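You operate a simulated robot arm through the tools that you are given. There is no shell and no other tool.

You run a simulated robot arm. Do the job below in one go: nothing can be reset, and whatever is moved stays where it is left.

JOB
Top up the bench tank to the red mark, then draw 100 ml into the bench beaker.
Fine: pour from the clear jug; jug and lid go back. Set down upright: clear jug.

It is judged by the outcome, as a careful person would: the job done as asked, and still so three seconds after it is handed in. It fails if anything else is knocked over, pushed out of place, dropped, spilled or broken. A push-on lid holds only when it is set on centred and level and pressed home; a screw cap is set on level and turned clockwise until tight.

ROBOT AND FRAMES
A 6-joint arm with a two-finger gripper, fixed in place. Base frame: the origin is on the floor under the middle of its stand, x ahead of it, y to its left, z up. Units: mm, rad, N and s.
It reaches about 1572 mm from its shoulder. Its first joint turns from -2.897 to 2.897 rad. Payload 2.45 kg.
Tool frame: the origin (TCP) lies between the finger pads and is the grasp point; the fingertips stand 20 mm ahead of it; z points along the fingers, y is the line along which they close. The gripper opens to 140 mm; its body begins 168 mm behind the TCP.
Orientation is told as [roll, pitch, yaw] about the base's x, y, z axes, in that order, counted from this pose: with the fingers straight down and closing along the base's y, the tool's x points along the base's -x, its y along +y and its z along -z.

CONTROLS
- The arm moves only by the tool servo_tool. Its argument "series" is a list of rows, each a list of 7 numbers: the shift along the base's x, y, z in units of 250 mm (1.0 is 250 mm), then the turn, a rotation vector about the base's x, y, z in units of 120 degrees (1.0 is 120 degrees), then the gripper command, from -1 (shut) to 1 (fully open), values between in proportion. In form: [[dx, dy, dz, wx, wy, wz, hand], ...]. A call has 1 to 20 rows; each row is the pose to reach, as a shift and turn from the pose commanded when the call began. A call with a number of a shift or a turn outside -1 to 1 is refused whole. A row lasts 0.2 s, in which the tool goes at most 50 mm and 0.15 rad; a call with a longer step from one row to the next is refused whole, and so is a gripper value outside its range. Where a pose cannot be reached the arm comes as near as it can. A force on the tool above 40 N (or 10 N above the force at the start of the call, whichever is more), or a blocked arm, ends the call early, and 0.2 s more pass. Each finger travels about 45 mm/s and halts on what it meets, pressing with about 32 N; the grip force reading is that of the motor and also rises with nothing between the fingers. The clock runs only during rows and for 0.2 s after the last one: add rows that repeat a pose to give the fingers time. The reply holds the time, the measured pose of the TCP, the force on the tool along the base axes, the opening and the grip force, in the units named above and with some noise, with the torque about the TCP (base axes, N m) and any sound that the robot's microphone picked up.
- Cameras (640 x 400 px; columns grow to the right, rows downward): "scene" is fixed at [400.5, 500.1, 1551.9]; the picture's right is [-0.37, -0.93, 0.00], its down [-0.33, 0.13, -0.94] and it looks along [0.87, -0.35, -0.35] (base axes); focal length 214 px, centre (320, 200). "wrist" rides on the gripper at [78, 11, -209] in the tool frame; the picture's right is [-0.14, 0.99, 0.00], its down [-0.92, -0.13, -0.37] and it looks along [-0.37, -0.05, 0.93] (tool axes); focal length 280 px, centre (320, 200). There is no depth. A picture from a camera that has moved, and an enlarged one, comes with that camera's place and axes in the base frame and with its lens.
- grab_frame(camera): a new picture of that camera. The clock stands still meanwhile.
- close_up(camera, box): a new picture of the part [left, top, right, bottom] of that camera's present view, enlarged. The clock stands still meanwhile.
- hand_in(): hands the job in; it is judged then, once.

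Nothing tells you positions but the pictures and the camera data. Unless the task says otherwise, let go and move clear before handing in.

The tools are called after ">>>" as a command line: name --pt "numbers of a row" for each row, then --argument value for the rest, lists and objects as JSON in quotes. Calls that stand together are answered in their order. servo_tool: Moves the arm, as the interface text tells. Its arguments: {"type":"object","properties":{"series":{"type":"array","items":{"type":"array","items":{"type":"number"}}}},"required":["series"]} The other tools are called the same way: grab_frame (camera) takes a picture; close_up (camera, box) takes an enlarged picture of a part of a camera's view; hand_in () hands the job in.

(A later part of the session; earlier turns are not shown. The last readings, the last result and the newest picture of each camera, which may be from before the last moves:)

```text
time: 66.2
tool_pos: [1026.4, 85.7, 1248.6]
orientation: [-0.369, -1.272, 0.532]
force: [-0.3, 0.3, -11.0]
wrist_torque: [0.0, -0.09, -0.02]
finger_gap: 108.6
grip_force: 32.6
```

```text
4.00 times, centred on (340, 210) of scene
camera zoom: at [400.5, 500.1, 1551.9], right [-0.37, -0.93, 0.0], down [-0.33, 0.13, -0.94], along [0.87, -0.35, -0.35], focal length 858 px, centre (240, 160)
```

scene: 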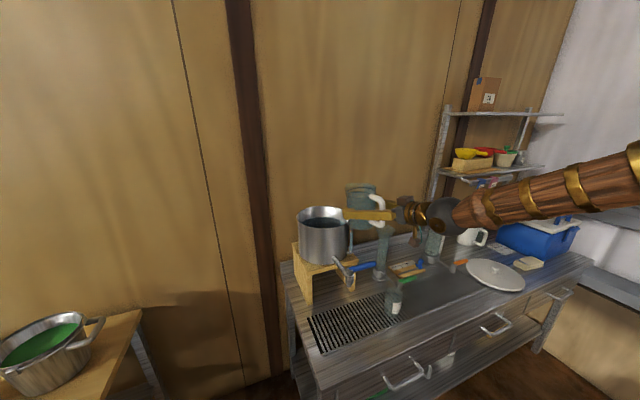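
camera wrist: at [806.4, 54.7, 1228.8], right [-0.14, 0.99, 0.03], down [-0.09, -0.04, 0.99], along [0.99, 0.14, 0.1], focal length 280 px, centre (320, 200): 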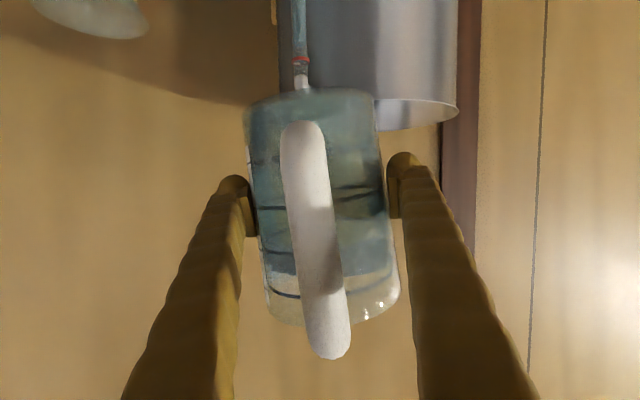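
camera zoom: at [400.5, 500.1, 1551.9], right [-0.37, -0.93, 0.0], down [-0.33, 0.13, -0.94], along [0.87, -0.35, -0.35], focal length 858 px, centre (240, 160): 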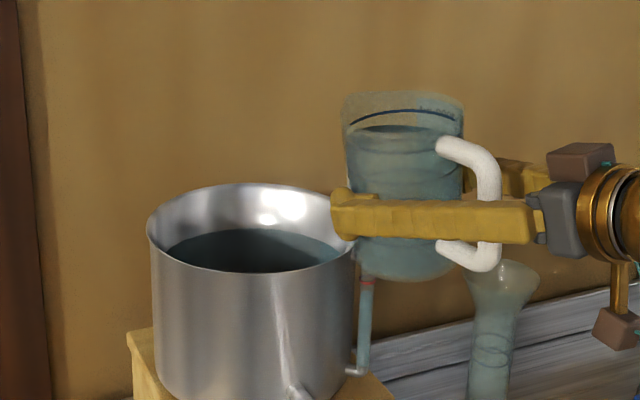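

The arm hit a wrist singularity during the sideways move, so the jug ended at (1026, 86, 1249), yawed ~8° and leaning ~6° sideways, but with nothing touched or spilled. I'll level it and yaw a bit more (to about 20°), backing off slightly, to stay away from the singularity.

>>> servo_tool --pt "-0.01 0.02 0.01 0.008 0.002 0.0136 -1" --pt "-0.03 0.05 0.02 0.0165 0.0042 0.0271 -1" --pt "-0.05 0.08 0.03 0.0247 0.0063 0.0407 -1" --pt "-0.07 0.11 0.04 0.033 0.0083 0.0543 -1" --pt "-0.09 0.13 0.04 0.0412 0.0104 0.0678 -1" --pt "-0.1 0.14 0.04 0.0494 0.0125 0.0814 -1" --pt "-0.1 0.14 0.04 0.0494 0.0125 0.0814 -1"

>>> grab_frame --camera "wrist"

>>> close_up --camera "scene" --box '[280, 160, 400, 260]'

```text
time: 67.8
tool_pos: [1000.4, 121.3, 1256.3]
orientation: [0.006, -1.294, 0.339]
force: [0.0, 0.2, -10.2]
wrist_torque: [0.04, -0.12, 0.0]
finger_gap: 108.3
grip_force: 31.9
```

```text
taken
camera wrist: at [787.8, 56.6, 1238.9], right [-0.3, 0.95, 0.13], down [-0.05, -0.16, 0.99], along [0.95, 0.29, 0.1], focal length 280 px, centre (320, 200)
```

wrist: 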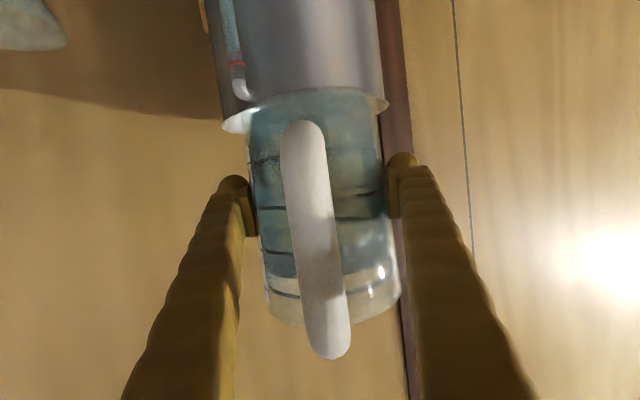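

```text
4.00 times, centred on (340, 210) of scene
camera zoom: at [400.5, 500.1, 1551.9], right [-0.37, -0.93, 0.0], down [-0.33, 0.13, -0.94], along [0.87, -0.35, -0.35], focal length 858 px, centre (240, 160)
```

zoom: 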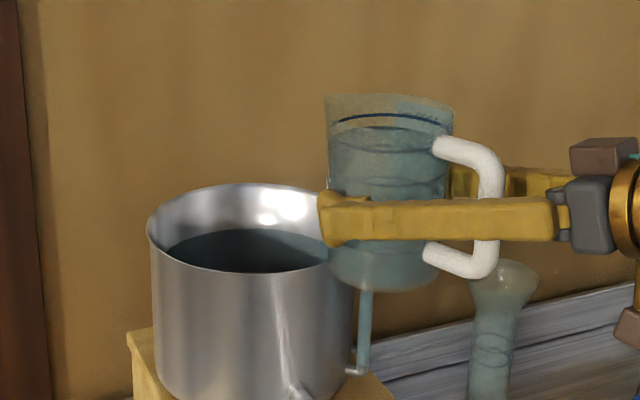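

The jug is level again with yaw ~19°. I'll move it over the tank's near rim, then tilt to about 18° (still below pouring angle) while lowering slightly.

>>> servo_tool --pt "0.02 0.03 -0.01 0 0 0 -1" --pt "0.05 0.08 -0.02 0 0 0 -1" --pt "0.08 0.125 -0.035 0 0 0 -1" --pt "0.0984 0.1548 -0.045 0 0 0 -1" --pt "0.0984 0.1548 -0.06 -0.0083 0.0236 0 -1" --pt "0.0984 0.1548 -0.085 -0.0166 0.0472 0 -1" --pt "0.0984 0.1548 -0.11 -0.0249 0.0707 0 -1" --pt "0.0984 0.1548 -0.13 -0.0332 0.0943 0 -1" --pt "0.0984 0.1548 -0.145 -0.0415 0.1179 0 -1" --pt "0.0984 0.1548 -0.15 -0.0498 0.1415 0 -1" --pt "0.0984 0.1548 -0.15 -0.0498 0.1415 0 -1"

>>> grab_frame --camera "wrist"

>>> close_up --camera "scene" --box '[280, 160, 400, 260]'

>>> close_up --camera "scene" --box '[341, 224, 363, 238]'

```text
time: 70.2
tool_pos: [1026.7, 160.6, 1220.0]
orientation: [0.003, -0.978, 0.34]
force: [0.2, 0.3, -10.5]
wrist_torque: [0.04, -0.04, -0.01]
finger_gap: 108.2
grip_force: 31.7
```

```text
taken
camera wrist: at [818.3, 97.3, 1271.2], right [-0.26, 0.96, 0.12], down [0.24, -0.05, 0.97], along [0.94, 0.28, -0.22], focal length 280 px, centre (320, 200)
```

wrist: 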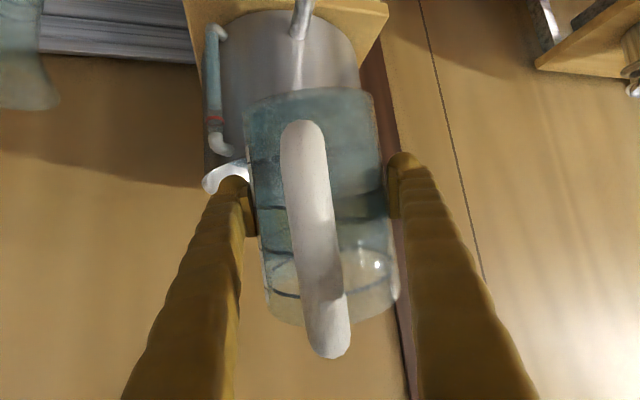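

```text
4.00 times, centred on (340, 210) of scene
camera zoom: at [400.5, 500.1, 1551.9], right [-0.37, -0.93, 0.0], down [-0.33, 0.13, -0.94], along [0.87, -0.35, -0.35], focal length 858 px, centre (240, 160)
```

zoom: 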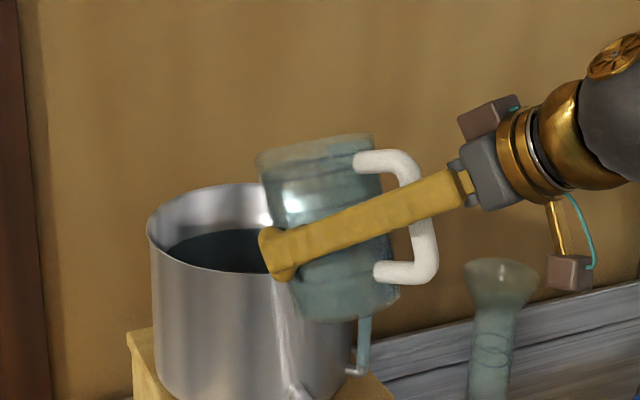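

```text
16.00 times, centred on (352, 231) of scene
camera zoom: at [400.5, 500.1, 1551.9], right [-0.37, -0.93, 0.0], down [-0.33, 0.13, -0.94], along [0.87, -0.35, -0.35], focal length 3432 px, centre (-192, -296)
```

zoom: 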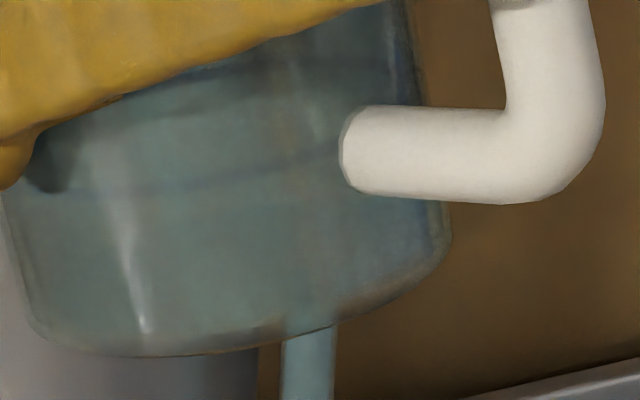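

The spout is about 35 mm inside the tank rim, and the wrist camera can see the sight tube. I'll increase the tilt gradually until water starts to pour.

>>> servo_tool --pt "0 0 0 -0.0055 0.0157 0 -1" --pt "0 0 0 -0.0111 0.0314 0 -1" --pt "0 0 0 -0.0166 0.0471 0 -1" --pt "0 0 0 -0.0221 0.0629 0 -1" --pt "0 0 0 -0.0221 0.0629 0 -1" --pt "0 0 0 -0.0221 0.0629 0 -1"

>>> close_up --camera "scene" --box '[280, 160, 400, 260]'

>>> grab_frame --camera "wrist"

```text
time: 71.6
tool_pos: [1025.4, 158.9, 1219.4]
orientation: [0.004, -0.841, 0.338]
force: [-0.2, 0.4, -10.8]
wrist_torque: [0.04, -0.05, -0.01]
finger_gap: 108.3
grip_force: 31.8
```

```text
4.00 times, centred on (340, 210) of scene
camera zoom: at [400.5, 500.1, 1551.9], right [-0.37, -0.93, 0.0], down [-0.33, 0.13, -0.94], along [0.87, -0.35, -0.35], focal length 858 px, centre (240, 160)
```

zoom: 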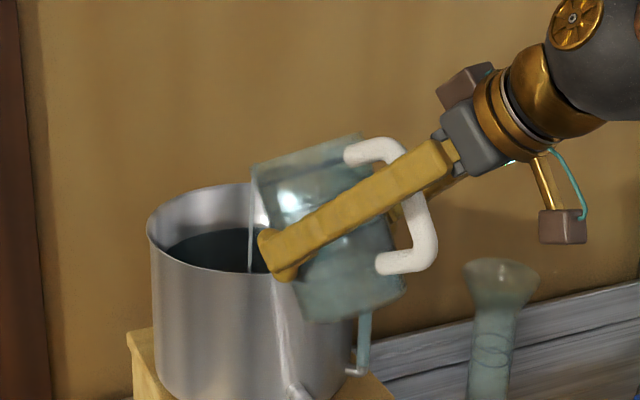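

```text
taken
camera wrist: at [826.6, 100.4, 1300.5], right [-0.25, 0.96, 0.1], down [0.36, -0.01, 0.93], along [0.9, 0.27, -0.35], focal length 280 px, centre (320, 200)
```

wrist: 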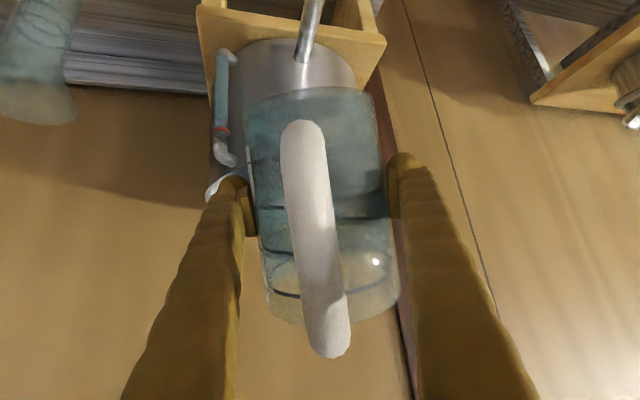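

A thin stream is falling into the tank from the spout. I'll check that the sight tube is readable from the wrist camera, then keep tilting.

>>> close_up --camera "wrist" --box '[195, 90, 255, 170]'

>>> servo_tool --pt "0 0 0 -0.0055 0.0157 0 -1" --pt "0 0 0 -0.0111 0.0314 0 -1" --pt "0 0 0 -0.0166 0.0471 0 -1" --pt "0 0 0 -0.0221 0.0629 0 -1" --pt "0 0 0 -0.0221 0.0629 0 -1" --pt "0 0 0 -0.0221 0.0629 0 -1" --pt "0 0 0 -0.0221 0.0629 0 -1" --pt "0 0 0 -0.0221 0.0629 0 -1"

>>> close_up --camera "scene" --box '[280, 160, 400, 260]'

>>> grab_frame --camera "wrist"

```text
5.00 times, centred on (225, 130) of wrist
camera zoom: at [826.6, 100.4, 1300.5], right [-0.25, 0.96, 0.1], down [0.36, -0.01, 0.93], along [0.9, 0.27, -0.35], focal length 1402 px, centre (795, 550)
```

zoom: 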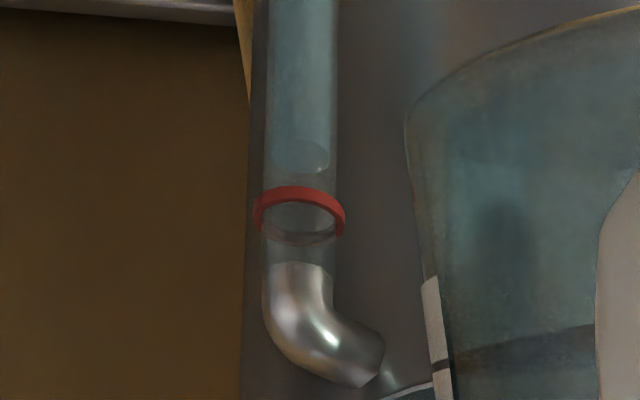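

```text
time: 73.4
tool_pos: [1025.9, 159.7, 1218.6]
orientation: [0.004, -0.702, 0.338]
force: [0.3, 0.0, -8.9]
wrist_torque: [0.08, -0.05, 0.03]
finger_gap: 108.2
grip_force: 31.9
```

```text
4.00 times, centred on (340, 210) of scene
camera zoom: at [400.5, 500.1, 1551.9], right [-0.37, -0.93, 0.0], down [-0.33, 0.13, -0.94], along [0.87, -0.35, -0.35], focal length 858 px, centre (240, 160)
```

zoom: 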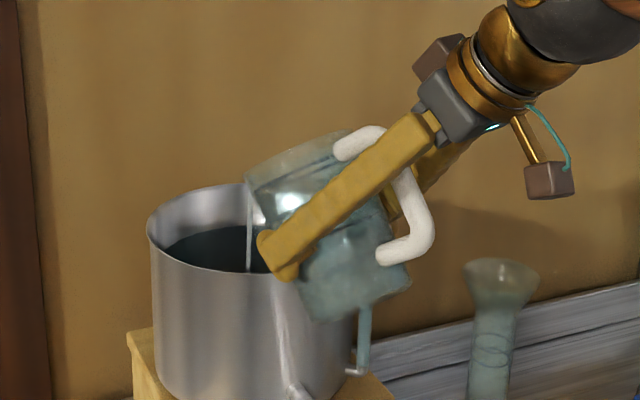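

```text
taken
camera wrist: at [839.2, 104.9, 1328.6], right [-0.23, 0.97, 0.09], down [0.48, 0.03, 0.87], along [0.84, 0.25, -0.48], focal length 280 px, centre (320, 200)
```

wrist: 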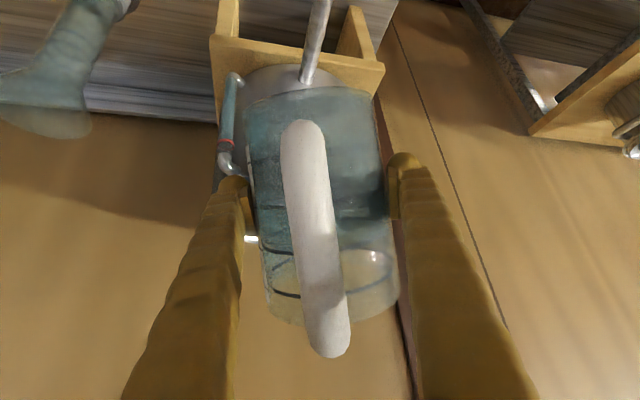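

Weight has dropped about 190 g and the stream lands inside the tank. I keep increasing the tilt and monitor both the weight and the sight tube.

>>> servo_tool --pt "0 0 0 -0.0055 0.0157 0 -1" --pt "0 0 0 -0.0111 0.0314 0 -1" --pt "0 0 0 -0.0166 0.0471 0 -1" --pt "0 0 0 -0.0221 0.0629 0 -1" --pt "0 0 0 -0.0221 0.0629 0 -1" --pt "0 0 0 -0.0221 0.0629 0 -1" --pt "0 0 0 -0.0221 0.0629 0 -1" --pt "0 0 0 -0.0221 0.0629 0 -1"

>>> close_up --camera "wrist" --box '[200, 90, 260, 190]'

>>> close_up --camera "scene" --box '[280, 160, 400, 260]'

```text
time: 75.2
tool_pos: [1025.8, 159.1, 1219.6]
orientation: [0.002, -0.56, 0.338]
force: [0.7, -0.1, -8.5]
wrist_torque: [0.02, -0.04, 0.0]
finger_gap: 107.9
grip_force: 32.1
```

```text
4.00 times, centred on (230, 140) of wrist
camera zoom: at [855.7, 110.3, 1354.8], right [-0.22, 0.97, 0.08], down [0.59, 0.07, 0.8], along [0.77, 0.22, -0.59], focal length 1122 px, centre (680, 440)
```

zoom: 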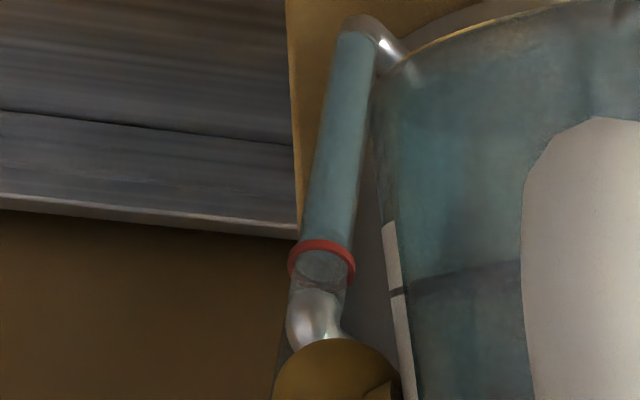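

```text
4.00 times, centred on (340, 210) of scene
camera zoom: at [400.5, 500.1, 1551.9], right [-0.37, -0.93, 0.0], down [-0.33, 0.13, -0.94], along [0.87, -0.35, -0.35], focal length 858 px, centre (240, 160)
```

zoom: 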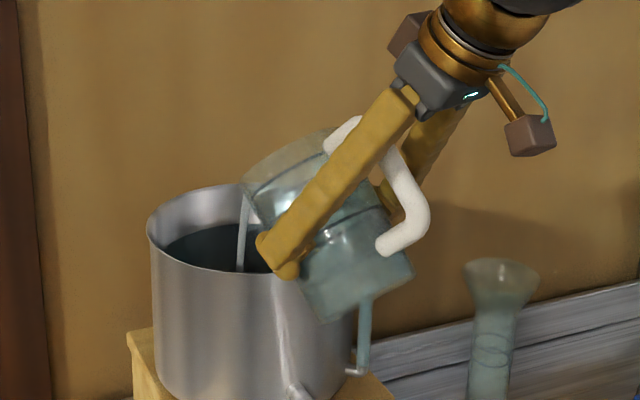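

I need a sharper reading of the tube; zooming in tightly on the ring.

>>> close_up --camera "wrist" --box '[215, 135, 250, 175]'

```text
10.00 times, centred on (232, 155) of wrist
camera zoom: at [855.7, 110.3, 1354.8], right [-0.22, 0.97, 0.08], down [0.59, 0.07, 0.8], along [0.77, 0.22, -0.59], focal length 2804 px, centre (1195, 650)
```

zoom: 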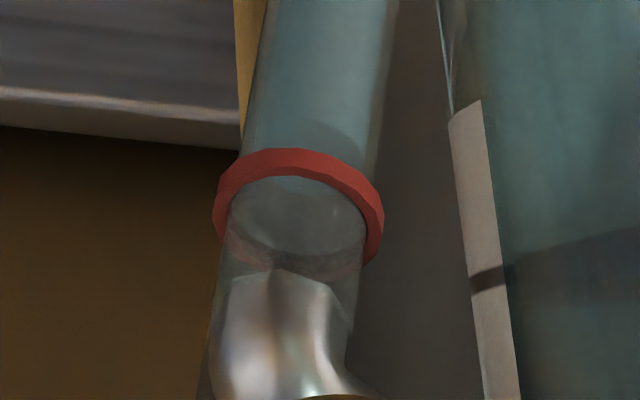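

The water in the tube is now about 9–10 mm below the ring, consistent with ~220 g poured. I continue tilting in small steps.

>>> servo_tool --pt "0 0 0 -0.0055 0.0157 0 -1" --pt "0 0 0 -0.0111 0.0314 0 -1" --pt "0 0 0 -0.0166 0.0471 0 -1" --pt "0 0 0 -0.0221 0.0629 0 -1" --pt "0 0 0 -0.0221 0.0629 0 -1" --pt "0 0 0 -0.0221 0.0629 0 -1" --pt "0 0 0 -0.0221 0.0629 0 -1" --pt "0 0 0 -0.0221 0.0629 0 -1"

>>> grab_frame --camera "wrist"

>>> close_up --camera "wrist" --box '[215, 135, 255, 185]'

>>> close_up --camera "scene" --box '[280, 160, 400, 260]'

```text
time: 77.0
tool_pos: [1026.2, 159.2, 1219.7]
orientation: [0.006, -0.421, 0.337]
force: [0.1, -0.3, -6.7]
wrist_torque: [0.02, -0.02, -0.02]
finger_gap: 108.0
grip_force: 31.4
```

```text
taken
camera wrist: at [875.1, 117.5, 1378.1], right [-0.21, 0.98, 0.06], down [0.69, 0.11, 0.71], along [0.69, 0.19, -0.7], focal length 280 px, centre (320, 200)
```

wrist: 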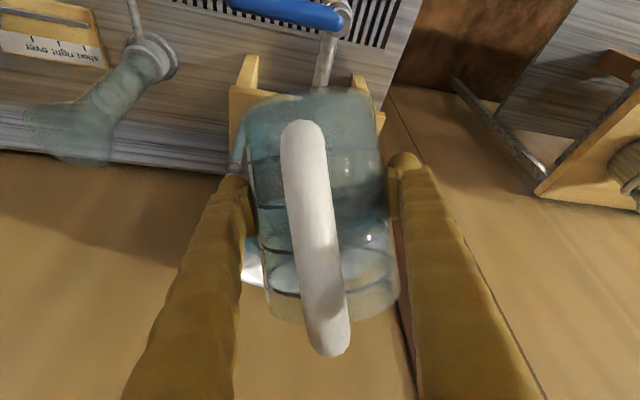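

```text
8.00 times, centred on (235, 160) of wrist
camera zoom: at [875.1, 117.5, 1378.1], right [-0.21, 0.98, 0.06], down [0.69, 0.11, 0.71], along [0.69, 0.19, -0.7], focal length 2243 px, centre (1000, 520)
```

zoom: 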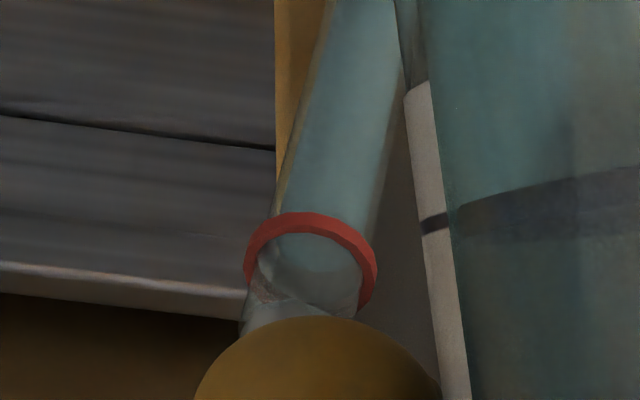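

```text
4.00 times, centred on (340, 210) of scene
camera zoom: at [400.5, 500.1, 1551.9], right [-0.37, -0.93, 0.0], down [-0.33, 0.13, -0.94], along [0.87, -0.35, -0.35], focal length 858 px, centre (240, 160)
```

zoom: 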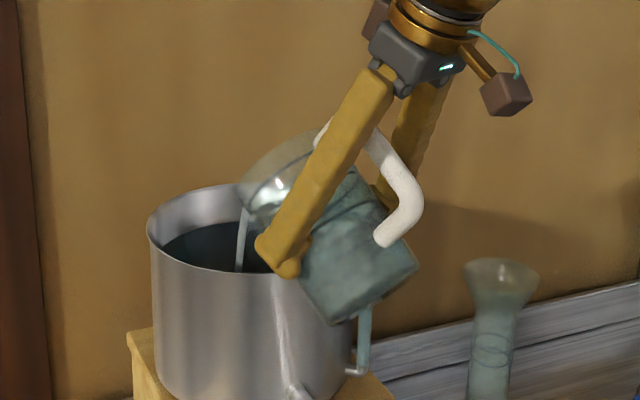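

About 390 g has gone in. I hold for a second to let the flow settle and read the weight again.

>>> servo_tool --pt "0 0 0 0 0 0 -1" --pt "0 0 0 0 0 0 -1" --pt "0 0 0 0 0 0 -1" --pt "0 0 0 0 0 0 -1" --pt "0 0 0 0 0 0 -1"

>>> servo_tool --pt "0 0 0 -0.0055 0.0157 0 -1" --pt "0 0 0 -0.0111 0.0314 0 -1" --pt "0 0 0 -0.0111 0.0314 0 -1" --pt "0 0 0 -0.0111 0.0314 0 -1" --pt "0 0 0 -0.0111 0.0314 0 -1" --pt "0 0 0 -0.0111 0.0314 0 -1"

>>> close_up --camera "scene" --box '[280, 160, 400, 260]'

```text
time: 78.2
tool_pos: [1025.5, 160.1, 1219.2]
orientation: [0.003, -0.42, 0.339]
force: [0.5, 0.6, -6.2]
wrist_torque: [-0.01, -0.02, -0.01]
finger_gap: 108.0
grip_force: 32.1
```

```text
time: 79.6
tool_pos: [1025.9, 159.9, 1219.8]
orientation: [0.005, -0.351, 0.339]
force: [-0.4, 0.2, -5.2]
wrist_torque: [0.01, 0.0, 0.01]
finger_gap: 108.1
grip_force: 32.1
```

```text
4.00 times, centred on (340, 210) of scene
camera zoom: at [400.5, 500.1, 1551.9], right [-0.37, -0.93, 0.0], down [-0.33, 0.13, -0.94], along [0.87, -0.35, -0.35], focal length 858 px, centre (240, 160)
```

zoom: 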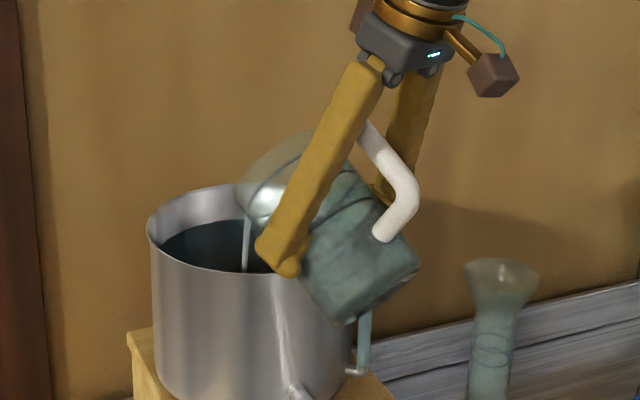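

Around 540 g by weight. I tilt back now to stop the flow and read the tube from the same pose as before.

>>> servo_tool --pt "0 0 0 0.0166 -0.0472 0 -1" --pt "0 0 0 0.0332 -0.0943 0 -1" --pt "0 0 0 0.0332 -0.0943 0 -1" --pt "0 0 0 0.0332 -0.0943 0 -1" --pt "0 0 0 0.0332 -0.0943 0 -1"

>>> close_up --camera "wrist" --box '[215, 135, 250, 175]'

>>> close_up --camera "scene" --box '[280, 160, 400, 260]'

```text
time: 80.8
tool_pos: [1025.2, 159.2, 1219.2]
orientation: [0.003, -0.559, 0.339]
force: [-0.1, -0.5, -5.7]
wrist_torque: [0.04, -0.04, -0.02]
finger_gap: 107.7
grip_force: 32.1
```

```text
10.00 times, centred on (232, 155) of wrist
camera zoom: at [855.6, 110.5, 1354.9], right [-0.22, 0.97, 0.08], down [0.59, 0.07, 0.8], along [0.77, 0.22, -0.59], focal length 2804 px, centre (1195, 650)
```

zoom: 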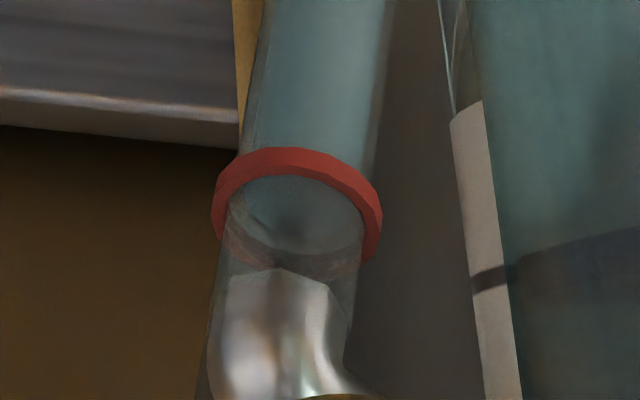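

```text
4.00 times, centred on (340, 210) of scene
camera zoom: at [400.5, 500.1, 1551.9], right [-0.37, -0.93, 0.0], down [-0.33, 0.13, -0.94], along [0.87, -0.35, -0.35], focal length 858 px, centre (240, 160)
```

zoom: 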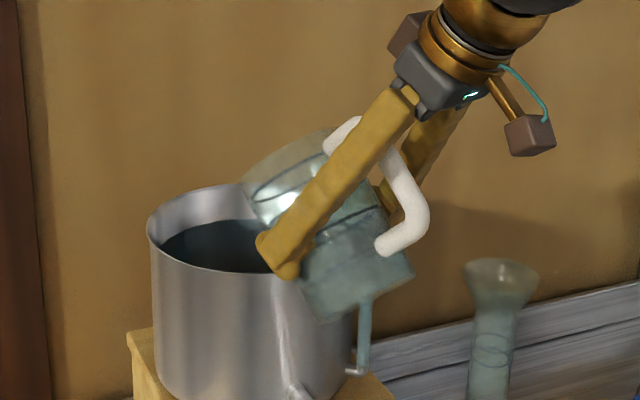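

The flow has stopped. To read the tube precisely from the scene camera, I tilt back further and raise the jug straight up so it no longer blocks the ring.

>>> servo_tool --pt "0 0 0.04 0.0166 -0.0472 0 -1" --pt "0 0 0.12 0.0332 -0.0943 0 -1" --pt "0 0 0.22 0.0498 -0.1415 0 -1" --pt "0 0 0.32 0.0498 -0.1415 0 -1" --pt "0 0 0.38 0.0498 -0.1415 0 -1" --pt "0 0 0.4 0.0498 -0.1415 0 -1" --pt "0 0 0.4 0.0498 -0.1415 0 -1"

>>> close_up --camera "scene" --box '[341, 224, 363, 238]'

>>> close_up --camera "scene" --box '[280, 160, 400, 260]'

```text
time: 82.4
tool_pos: [1026.0, 158.9, 1320.1]
orientation: [0.005, -0.874, 0.34]
force: [0.6, 0.5, -5.3]
wrist_torque: [0.0, -0.02, 0.02]
finger_gap: 107.4
grip_force: 31.8
```

```text
16.00 times, centred on (352, 231) of scene
camera zoom: at [400.5, 500.1, 1551.9], right [-0.37, -0.93, 0.0], down [-0.33, 0.13, -0.94], along [0.87, -0.35, -0.35], focal length 3432 px, centre (-192, -296)
```

zoom: 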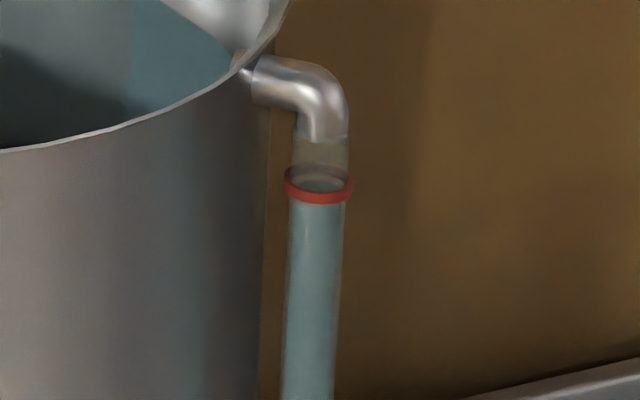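

```text
4.00 times, centred on (340, 210) of scene
camera zoom: at [400.5, 500.1, 1551.9], right [-0.37, -0.93, 0.0], down [-0.33, 0.13, -0.94], along [0.87, -0.35, -0.35], focal length 858 px, centre (240, 160)
```

zoom: 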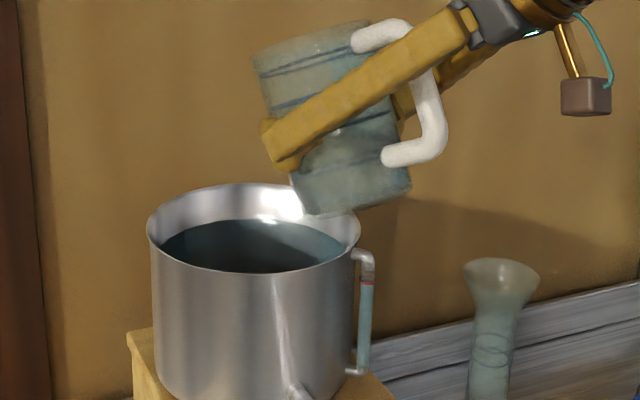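

The water surface now appears to be right around the red ring. Zooming in tighter to judge exactly.

>>> close_up --camera "scene" --box '[347, 226, 357, 234]'

>>> close_up --camera "scene" --box '[349, 228, 355, 232]'

>>> grab_frame --camera "wrist"

```text
16.00 times, centred on (352, 230) of scene
camera zoom: at [400.5, 500.1, 1551.9], right [-0.37, -0.93, 0.0], down [-0.33, 0.13, -0.94], along [0.87, -0.35, -0.35], focal length 3432 px, centre (-192, -280)
```

zoom: 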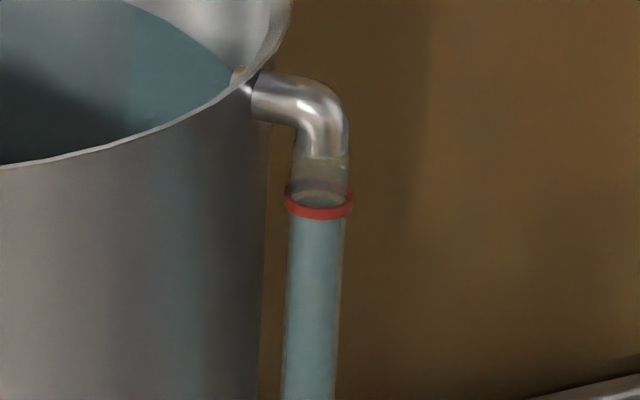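

```text
16.00 times, centred on (352, 230) of scene
camera zoom: at [400.5, 500.1, 1551.9], right [-0.37, -0.93, 0.0], down [-0.33, 0.13, -0.94], along [0.87, -0.35, -0.35], focal length 3432 px, centre (-192, -280)
```

zoom: 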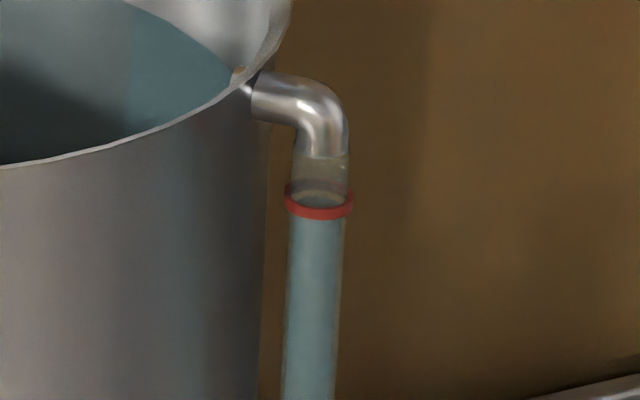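

```text
taken
camera wrist: at [824.1, 99.1, 1394.0], right [-0.25, 0.96, 0.11], down [0.33, -0.02, 0.94], along [0.91, 0.27, -0.32], focal length 280 px, centre (320, 200)
```

wrist: 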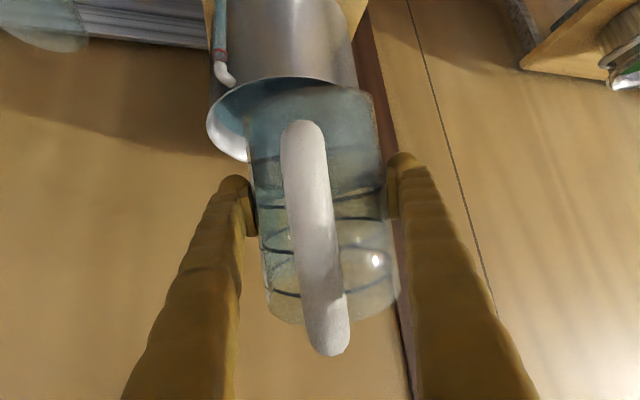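

The level looks within a millimetre or so of the ring. I'll cross-check with a close-up from the wrist camera.

>>> close_up --camera "wrist" --box '[200, 36, 240, 61]'

>>> close_up --camera "wrist" --box '[180, 20, 260, 90]'

```text
16.00 times, centred on (220, 48) of wrist
camera zoom: at [824.1, 99.1, 1394.0], right [-0.25, 0.96, 0.11], down [0.33, -0.02, 0.94], along [0.91, 0.27, -0.32], focal length 4486 px, centre (1920, 2624)
```

zoom: 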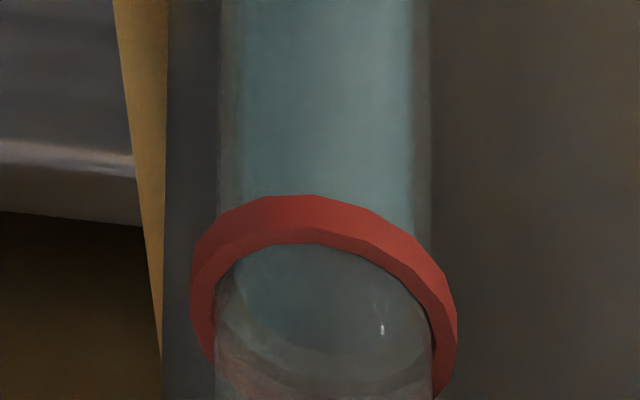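

```text
5.71 times, centred on (220, 55) of wrist
camera zoom: at [824.1, 99.1, 1394.0], right [-0.25, 0.96, 0.11], down [0.33, -0.02, 0.94], along [0.91, 0.27, -0.32], focal length 1602 px, centre (891, 1029)
```

zoom: 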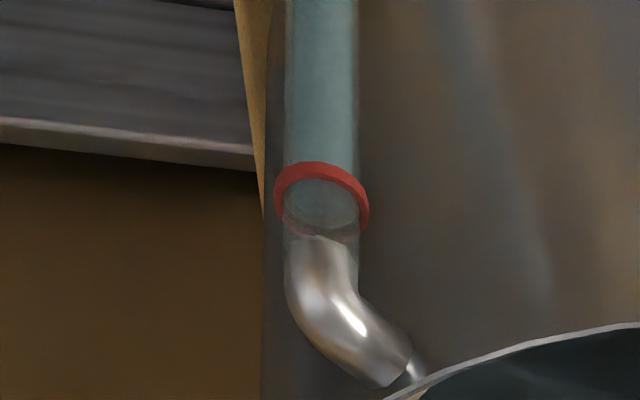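

I want a more careful level reading. I'll take another close look at the ring, framed at the centre.

>>> close_up --camera "scene" --box '[342, 224, 362, 237]'

>>> close_up --camera "wrist" --box '[200, 40, 240, 65]'

```text
16.00 times, centred on (352, 230) of scene
camera zoom: at [400.5, 500.1, 1551.9], right [-0.37, -0.93, 0.0], down [-0.33, 0.13, -0.94], along [0.87, -0.35, -0.35], focal length 3432 px, centre (-192, -288)
```

zoom: 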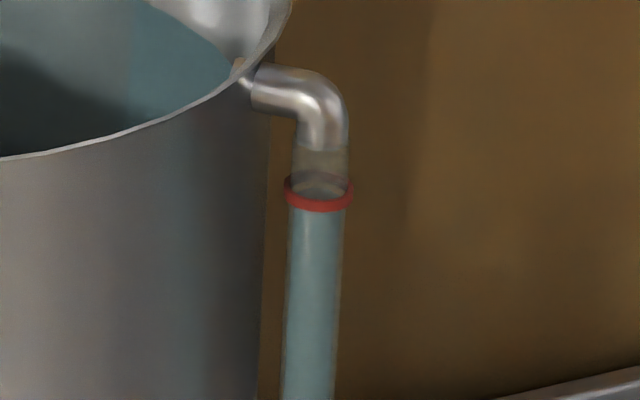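

```text
16.00 times, centred on (220, 52) of wrist
camera zoom: at [824.1, 99.1, 1394.0], right [-0.25, 0.96, 0.11], down [0.33, -0.02, 0.94], along [0.91, 0.27, -0.32], focal length 4486 px, centre (1920, 2560)
```

zoom: 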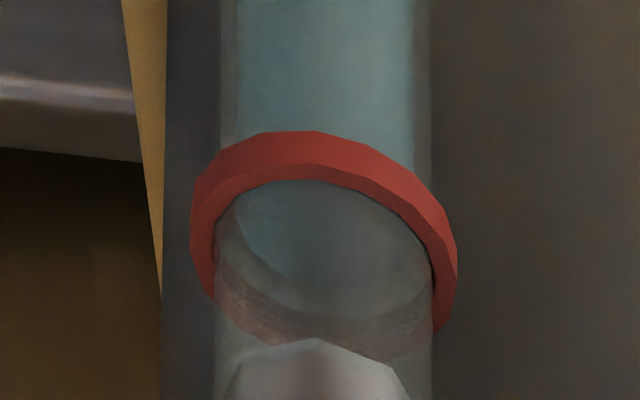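

The estimates differ by about a millimetre or two, so I want a truly level view of the ring. I'll bring the jug upright, carry it to a spot near (973, -158) and use the wrist camera at ring height.

>>> servo_tool --pt "0 0 0 0.0138 -0.0393 0 -1" --pt "0 0 0 0.0277 -0.0786 0 -1" --pt "0 0 0 0.0415 -0.1179 0 -1" --pt "0 0 0 0.0553 -0.1572 0 -1" --pt "0 0 0 0.0692 -0.1965 0 -1" --pt "0 0 0 0.0692 -0.1965 0 -1"

>>> servo_tool --pt "-0.01 -0.05 0 0 0 0 -1" --pt "-0.03 -0.15 0 0 0 0 -1" --pt "-0.06 -0.27 0 0 0 0 -1" --pt "-0.09 -0.4 0 0 0 0 -1" --pt "-0.12 -0.53 0 0 0 0 -1" --pt "-0.15 -0.66 0 0 0 0 -1" --pt "-0.17 -0.79 0 0 0 0 -1" --pt "-0.19 -0.9 0 0 0 0 -1" --pt "-0.21 -1.0 0 0 0 0 -1"

>>> grab_frame --camera "wrist"

>>> grab_frame --camera "scene"

```text
time: 83.8
tool_pos: [1024.9, 159.2, 1319.5]
orientation: [0.005, -1.312, 0.34]
force: [-0.8, -0.2, -5.4]
wrist_torque: [0.03, -0.01, -0.03]
finger_gap: 107.5
grip_force: 31.8
```

```text
time: 85.8
tool_pos: [972.2, -91.0, 1321.1]
orientation: [0.003, -1.31, 0.337]
force: [0.0, 0.4, -5.6]
wrist_torque: [-0.01, -0.02, -0.04]
finger_gap: 107.7
grip_force: 31.8
```

```text
taken
camera wrist: at [760.6, -155.4, 1297.7], right [-0.3, 0.94, 0.13], down [-0.07, -0.16, 0.98], along [0.95, 0.28, 0.11], focal length 280 px, centre (320, 200)
```

wrist: 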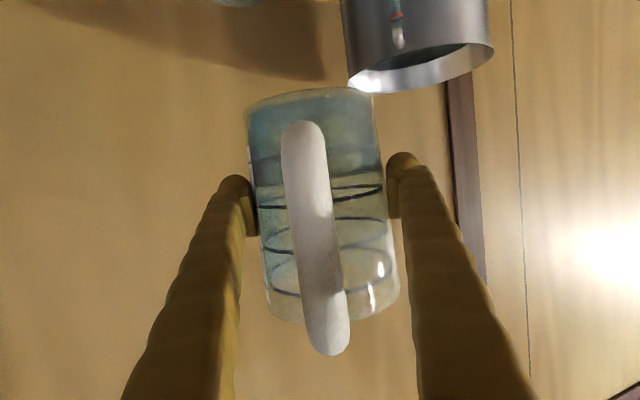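

```text
taken
```

scene: 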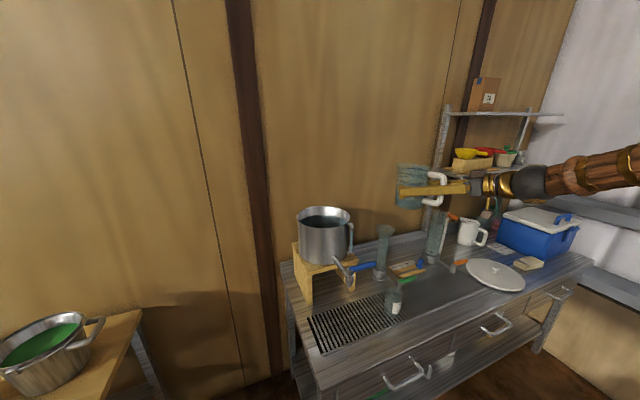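

Jug upright and safe. I lower it to bring the wrist camera to ring height, keeping clear of everything below.

>>> servo_tool --pt "0 -0.08 -0.06 0 0 0 -1" --pt "0 -0.18 -0.16 0 0 0 -1" --pt "0 -0.25 -0.28 0 0 0 -1" --pt "0 -0.27 -0.4 0 0 0 -1" --pt "0 -0.27 -0.52 0 0 0 -1" --pt "0 -0.27 -0.62 0 0 0 -1" --pt "0 -0.27 -0.7 0 0 0 -1" --pt "0 -0.27 -0.724 0 0 0 -1" --pt "0 -0.27 -0.724 0 0 0 -1"

>>> grab_frame --camera "wrist"

>>> close_up --camera "scene" --box '[360, 200, 480, 300]'

```text
time: 87.8
tool_pos: [972.4, -157.9, 1139.0]
orientation: [0.004, -1.309, 0.338]
force: [-0.4, 0.0, -6.2]
wrist_torque: [0.0, -0.04, -0.03]
finger_gap: 107.4
grip_force: 32.5
```

```text
taken
camera wrist: at [760.5, -222.1, 1116.7], right [-0.3, 0.94, 0.13], down [-0.07, -0.16, 0.98], along [0.95, 0.29, 0.11], focal length 280 px, centre (320, 200)
```

wrist: 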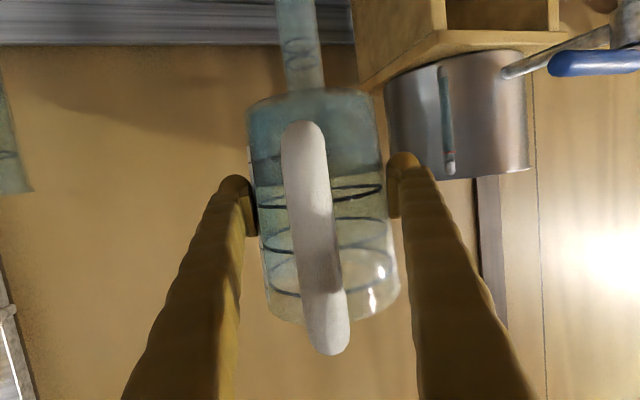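

```text
4.00 times, centred on (420, 250) of scene
camera zoom: at [400.5, 500.1, 1551.9], right [-0.37, -0.93, 0.0], down [-0.33, 0.13, -0.94], along [0.87, -0.35, -0.35], focal length 858 px, centre (-80, 0)
```

zoom: 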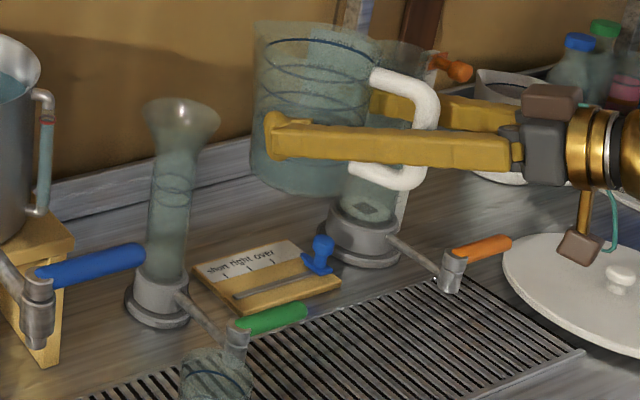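

The tube is now seen nearly level by the wrist camera. Zooming in on the ring.

>>> close_up --camera "wrist" --box '[430, 140, 470, 165]'

>>> close_up --camera "wrist" --box '[420, 60, 480, 180]'

```text
16.00 times, centred on (450, 152) of wrist
camera zoom: at [760.5, -222.1, 1116.7], right [-0.3, 0.94, 0.13], down [-0.07, -0.16, 0.98], along [0.95, 0.29, 0.11], focal length 4486 px, centre (-1760, 960)
```

zoom: 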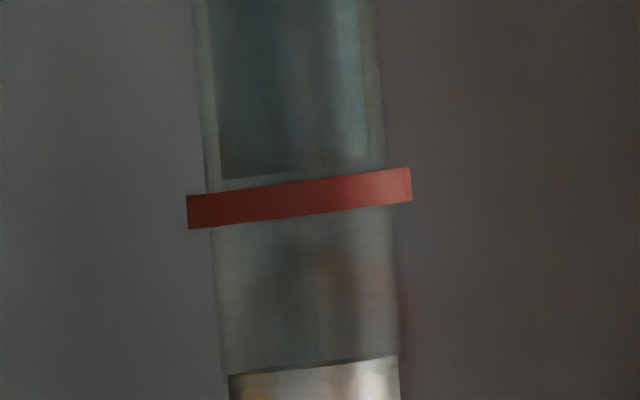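

```text
3.33 times, centred on (450, 120) of wrist
camera zoom: at [760.5, -222.1, 1116.7], right [-0.3, 0.94, 0.13], down [-0.07, -0.16, 0.98], along [0.95, 0.29, 0.11], focal length 935 px, centre (-113, 467)
```

zoom: 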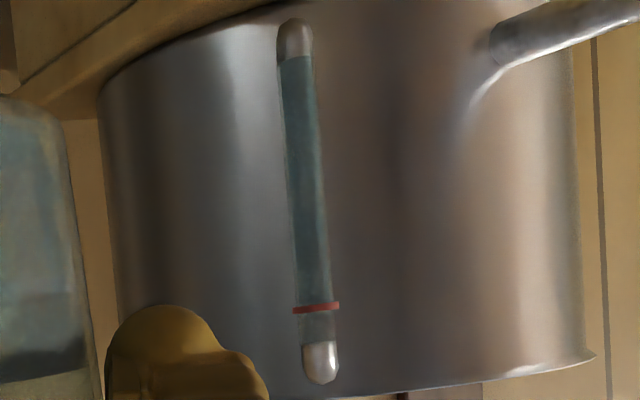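

Clear reading: the water is about 2.4 mm below the ring's centre (just under its lower edge), i.e. roughly 90 ml short. I'll go back over the tank along the same path and add that.

>>> servo_tool --pt "0 0 0.06 0 0 0 -1" --pt "0 0 0.16 0 0 0 -1" --pt "0 0.02 0.28 0 0 0 -1" --pt "0 0.07 0.4 0 0 0 -1" --pt "0 0.14 0.52 0 0 0 -1" --pt "0 0.21 0.62 0 0 0 -1" --pt "0 0.26 0.7 0 0 0 -1" --pt "0 0.268 0.724 0 0 0 -1"

>>> servo_tool --pt "0.01 0.05 0 0 0 0 -1" --pt "0.03 0.15 0 0 0 0 -1" --pt "0.06 0.27 0 0 0 0 -1" --pt "0.09 0.4 0 0 0 0 -1" --pt "0.12 0.53 0 0 0 0 -1" --pt "0.15 0.66 0 0 0 0 -1" --pt "0.17 0.79 0 0 0 0 -1" --pt "0.19 0.9 0 0 0 0 -1" --pt "0.21 1.0 0 0 0 0 -1" --pt "0.21 1.0 0 0 0 0 -1"

>>> servo_tool --pt "0 0 -0.02 -0.0138 0.0393 0 -1" --pt "0 0 -0.06 -0.0277 0.0786 0 -1" --pt "0 0 -0.12 -0.0415 0.1179 0 -1" --pt "0 0 -0.2 -0.0553 0.1572 0 -1" --pt "0 0 -0.28 -0.0692 0.1965 0 -1" --pt "0 0 -0.34 -0.083 0.2358 0 -1" --pt "0 0 -0.38 -0.0968 0.2751 0 -1" --pt "0 0 -0.4 -0.1107 0.3144 0 -1" --pt "0 0 -0.4 -0.119 0.338 0 -1" --pt "0 0 -0.4 -0.119 0.338 0 -1"

>>> close_up --camera "scene" --box '[280, 160, 400, 260]'

```text
time: 89.6
tool_pos: [973.2, -91.2, 1319.7]
orientation: [0.004, -1.31, 0.336]
force: [0.1, -1.1, -6.0]
wrist_torque: [0.0, -0.04, -0.02]
finger_gap: 107.2
grip_force: 32.2
```

```text
time: 91.8
tool_pos: [1026.2, 159.7, 1319.0]
orientation: [0.003, -1.31, 0.339]
force: [-0.7, 0.9, -5.6]
wrist_torque: [0.02, 0.0, 0.02]
finger_gap: 107.3
grip_force: 32.3
```

```text
time: 94.0
tool_pos: [1024.9, 158.7, 1219.2]
orientation: [0.003, -0.56, 0.341]
force: [-0.6, 0.2, -5.3]
wrist_torque: [0.0, -0.01, 0.0]
finger_gap: 107.0
grip_force: 32.3
```

```text
4.00 times, centred on (340, 210) of scene
camera zoom: at [400.5, 500.1, 1551.9], right [-0.37, -0.93, 0.0], down [-0.33, 0.13, -0.94], along [0.87, -0.35, -0.35], focal length 858 px, centre (240, 160)
```

zoom: 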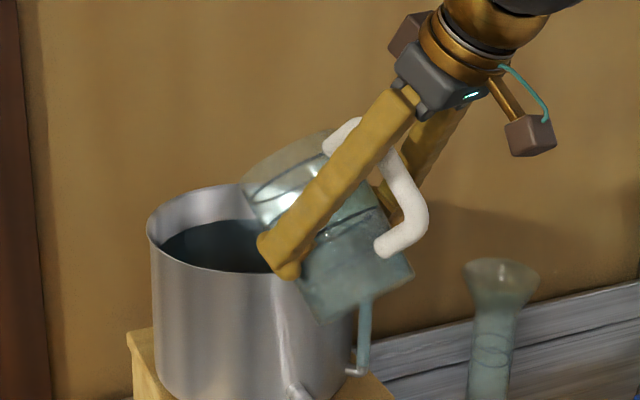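

No flow at this tilt yet. I tilt to about 55° and hold, watching the weight.

>>> servo_tool --pt "0 0 0 -0.0083 0.0236 0 -1" --pt "0 0 0 -0.0166 0.0471 0 -1" --pt "0 0 0 -0.0249 0.0707 0 -1" --pt "0 0 0 -0.0318 0.0904 0 -1" --pt "0 0 0 -0.0318 0.0904 0 -1" --pt "0 0 0 -0.0318 0.0904 0 -1" --pt "0 0 0 -0.0318 0.0904 0 -1"

>>> close_up --camera "scene" --box '[280, 160, 400, 260]'

```text
time: 95.6
tool_pos: [1025.3, 159.0, 1220.3]
orientation: [0.003, -0.359, 0.34]
force: [0.2, -0.4, -4.6]
wrist_torque: [0.01, -0.03, 0.01]
finger_gap: 106.8
grip_force: 32.2
```

```text
4.00 times, centred on (340, 210) of scene
camera zoom: at [400.5, 500.1, 1551.9], right [-0.37, -0.93, 0.0], down [-0.33, 0.13, -0.94], along [0.87, -0.35, -0.35], focal length 858 px, centre (240, 160)
```

zoom: 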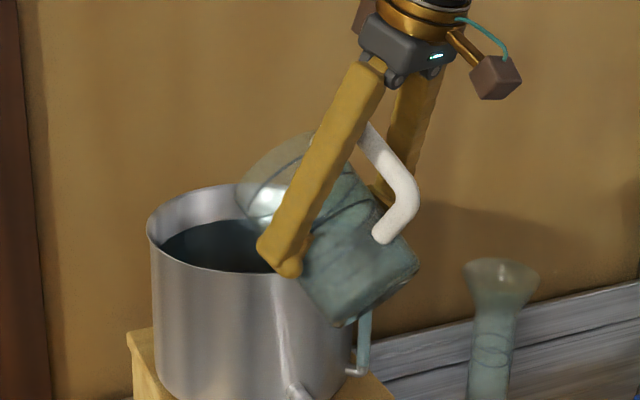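

No stream visible at this moment. I hold briefly to re-read the weight before tilting more.

>>> servo_tool --pt "0 0 0 0 0 0 -1" --pt "0 0 0 0 0 0 -1"

>>> servo_tool --pt "0 0 0 -0.0028 0.0079 0 -1" --pt "0 0 0 -0.0055 0.0157 0 -1" --pt "0 0 0 -0.0055 0.0157 0 -1" --pt "0 0 0 -0.0055 0.0157 0 -1"

>>> close_up --camera "scene" --box '[280, 160, 400, 260]'

```text
time: 96.2
tool_pos: [1025.1, 159.2, 1218.9]
orientation: [0.004, -0.359, 0.338]
force: [0.6, 0.6, -6.7]
wrist_torque: [-0.03, 0.0, 0.01]
finger_gap: 106.8
grip_force: 31.8
```

```text
time: 97.2
tool_pos: [1026.6, 159.0, 1218.9]
orientation: [0.003, -0.325, 0.337]
force: [1.1, -0.2, -5.5]
wrist_torque: [0.0, -0.02, 0.0]
finger_gap: 106.7
grip_force: 32.1
```

```text
4.00 times, centred on (340, 210) of scene
camera zoom: at [400.5, 500.1, 1551.9], right [-0.37, -0.93, 0.0], down [-0.33, 0.13, -0.94], along [0.87, -0.35, -0.35], focal length 858 px, centre (240, 160)
```

zoom: 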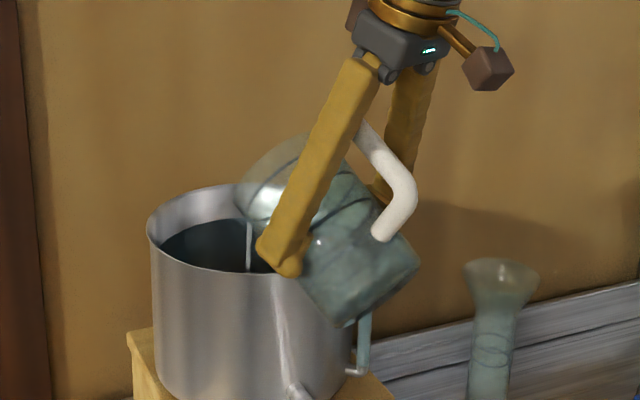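

A thin stream starts at ~56°, so each further degree should release about 25–30 ml. I go to ~58° and hold until it settles.

>>> servo_tool --pt "0 0 0 -0.0028 0.0079 0 -1" --pt "0 0 0 -0.0044 0.0126 0 -1" --pt "0 0 0 -0.0044 0.0126 0 -1" --pt "0 0 0 -0.0044 0.0126 0 -1" --pt "0 0 0 -0.0044 0.0126 0 -1" --pt "0 0 0 -0.0044 0.0126 0 -1" --pt "0 0 0 -0.0044 0.0126 0 -1" --pt "0 0 0 -0.0044 0.0126 0 -1" --pt "0 0 0 -0.0044 0.0126 0 -1" --pt "0 0 0 -0.0044 0.0126 0 -1"

>>> close_up --camera "scene" --box '[280, 160, 400, 260]'

```text
time: 99.4
tool_pos: [1025.3, 159.5, 1219.0]
orientation: [0.005, -0.297, 0.335]
force: [0.8, 0.2, -4.3]
wrist_torque: [-0.01, 0.0, 0.02]
finger_gap: 106.9
grip_force: 32.1
```

```text
4.00 times, centred on (340, 210) of scene
camera zoom: at [400.5, 500.1, 1551.9], right [-0.37, -0.93, 0.0], down [-0.33, 0.13, -0.94], along [0.87, -0.35, -0.35], focal length 858 px, centre (240, 160)
```

zoom: 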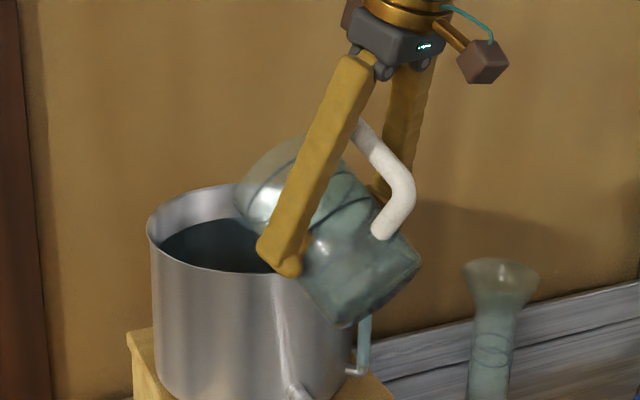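

The stream has stopped at this angle. I tilt back, raise, and compare the tube with the previous views.

>>> servo_tool --pt "0 0 0 0.0166 -0.0472 0 -1" --pt "0 0 0 0.0332 -0.0943 0 -1" --pt "0 0 0.04 0.0498 -0.1415 0 -1" --pt "0 0 0.12 0.0664 -0.1886 0 -1" --pt "0 0 0.22 0.083 -0.2358 0 -1" --pt "0 0 0.32 0.0912 -0.2593 0 -1" --pt "0 0 0.38 0.0912 -0.2593 0 -1" --pt "0 0 0.4 0.0912 -0.2593 0 -1" --pt "0 0 0.4 0.0912 -0.2593 0 -1"

>>> close_up --camera "scene" --box '[342, 224, 362, 237]'

>>> close_up --camera "wrist" --box '[200, 40, 240, 65]'

```text
time: 101.4
tool_pos: [1025.5, 158.6, 1320.3]
orientation: [0.004, -0.872, 0.341]
force: [-0.1, -0.1, -4.1]
wrist_torque: [-0.02, -0.03, 0.01]
finger_gap: 106.3
grip_force: 31.9
```

```text
16.00 times, centred on (352, 230) of scene
camera zoom: at [400.5, 500.1, 1551.9], right [-0.37, -0.93, 0.0], down [-0.33, 0.13, -0.94], along [0.87, -0.35, -0.35], focal length 3432 px, centre (-192, -288)
```

zoom: 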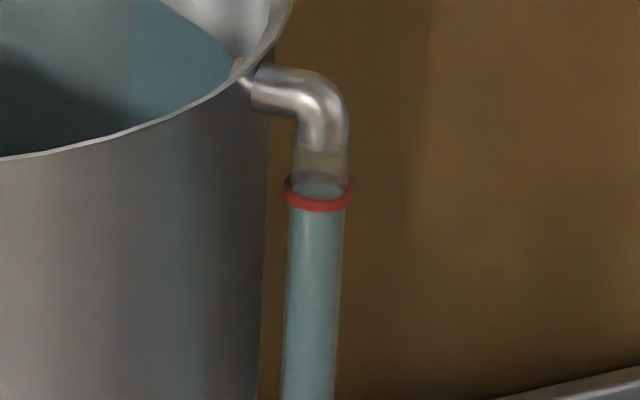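

```text
16.00 times, centred on (220, 52) of wrist
camera zoom: at [824.3, 98.9, 1393.7], right [-0.25, 0.96, 0.11], down [0.33, -0.02, 0.94], along [0.91, 0.27, -0.32], focal length 4486 px, centre (1920, 2560)
```

zoom: 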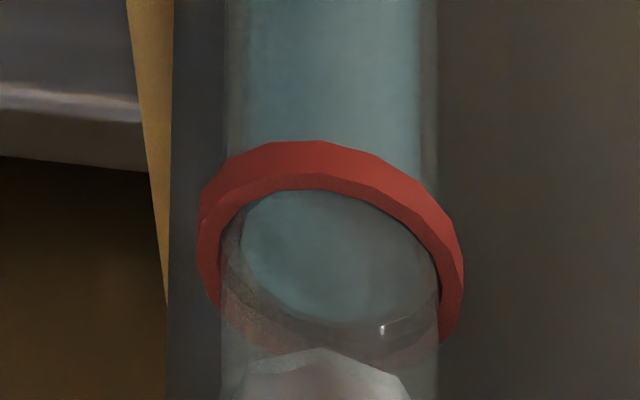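

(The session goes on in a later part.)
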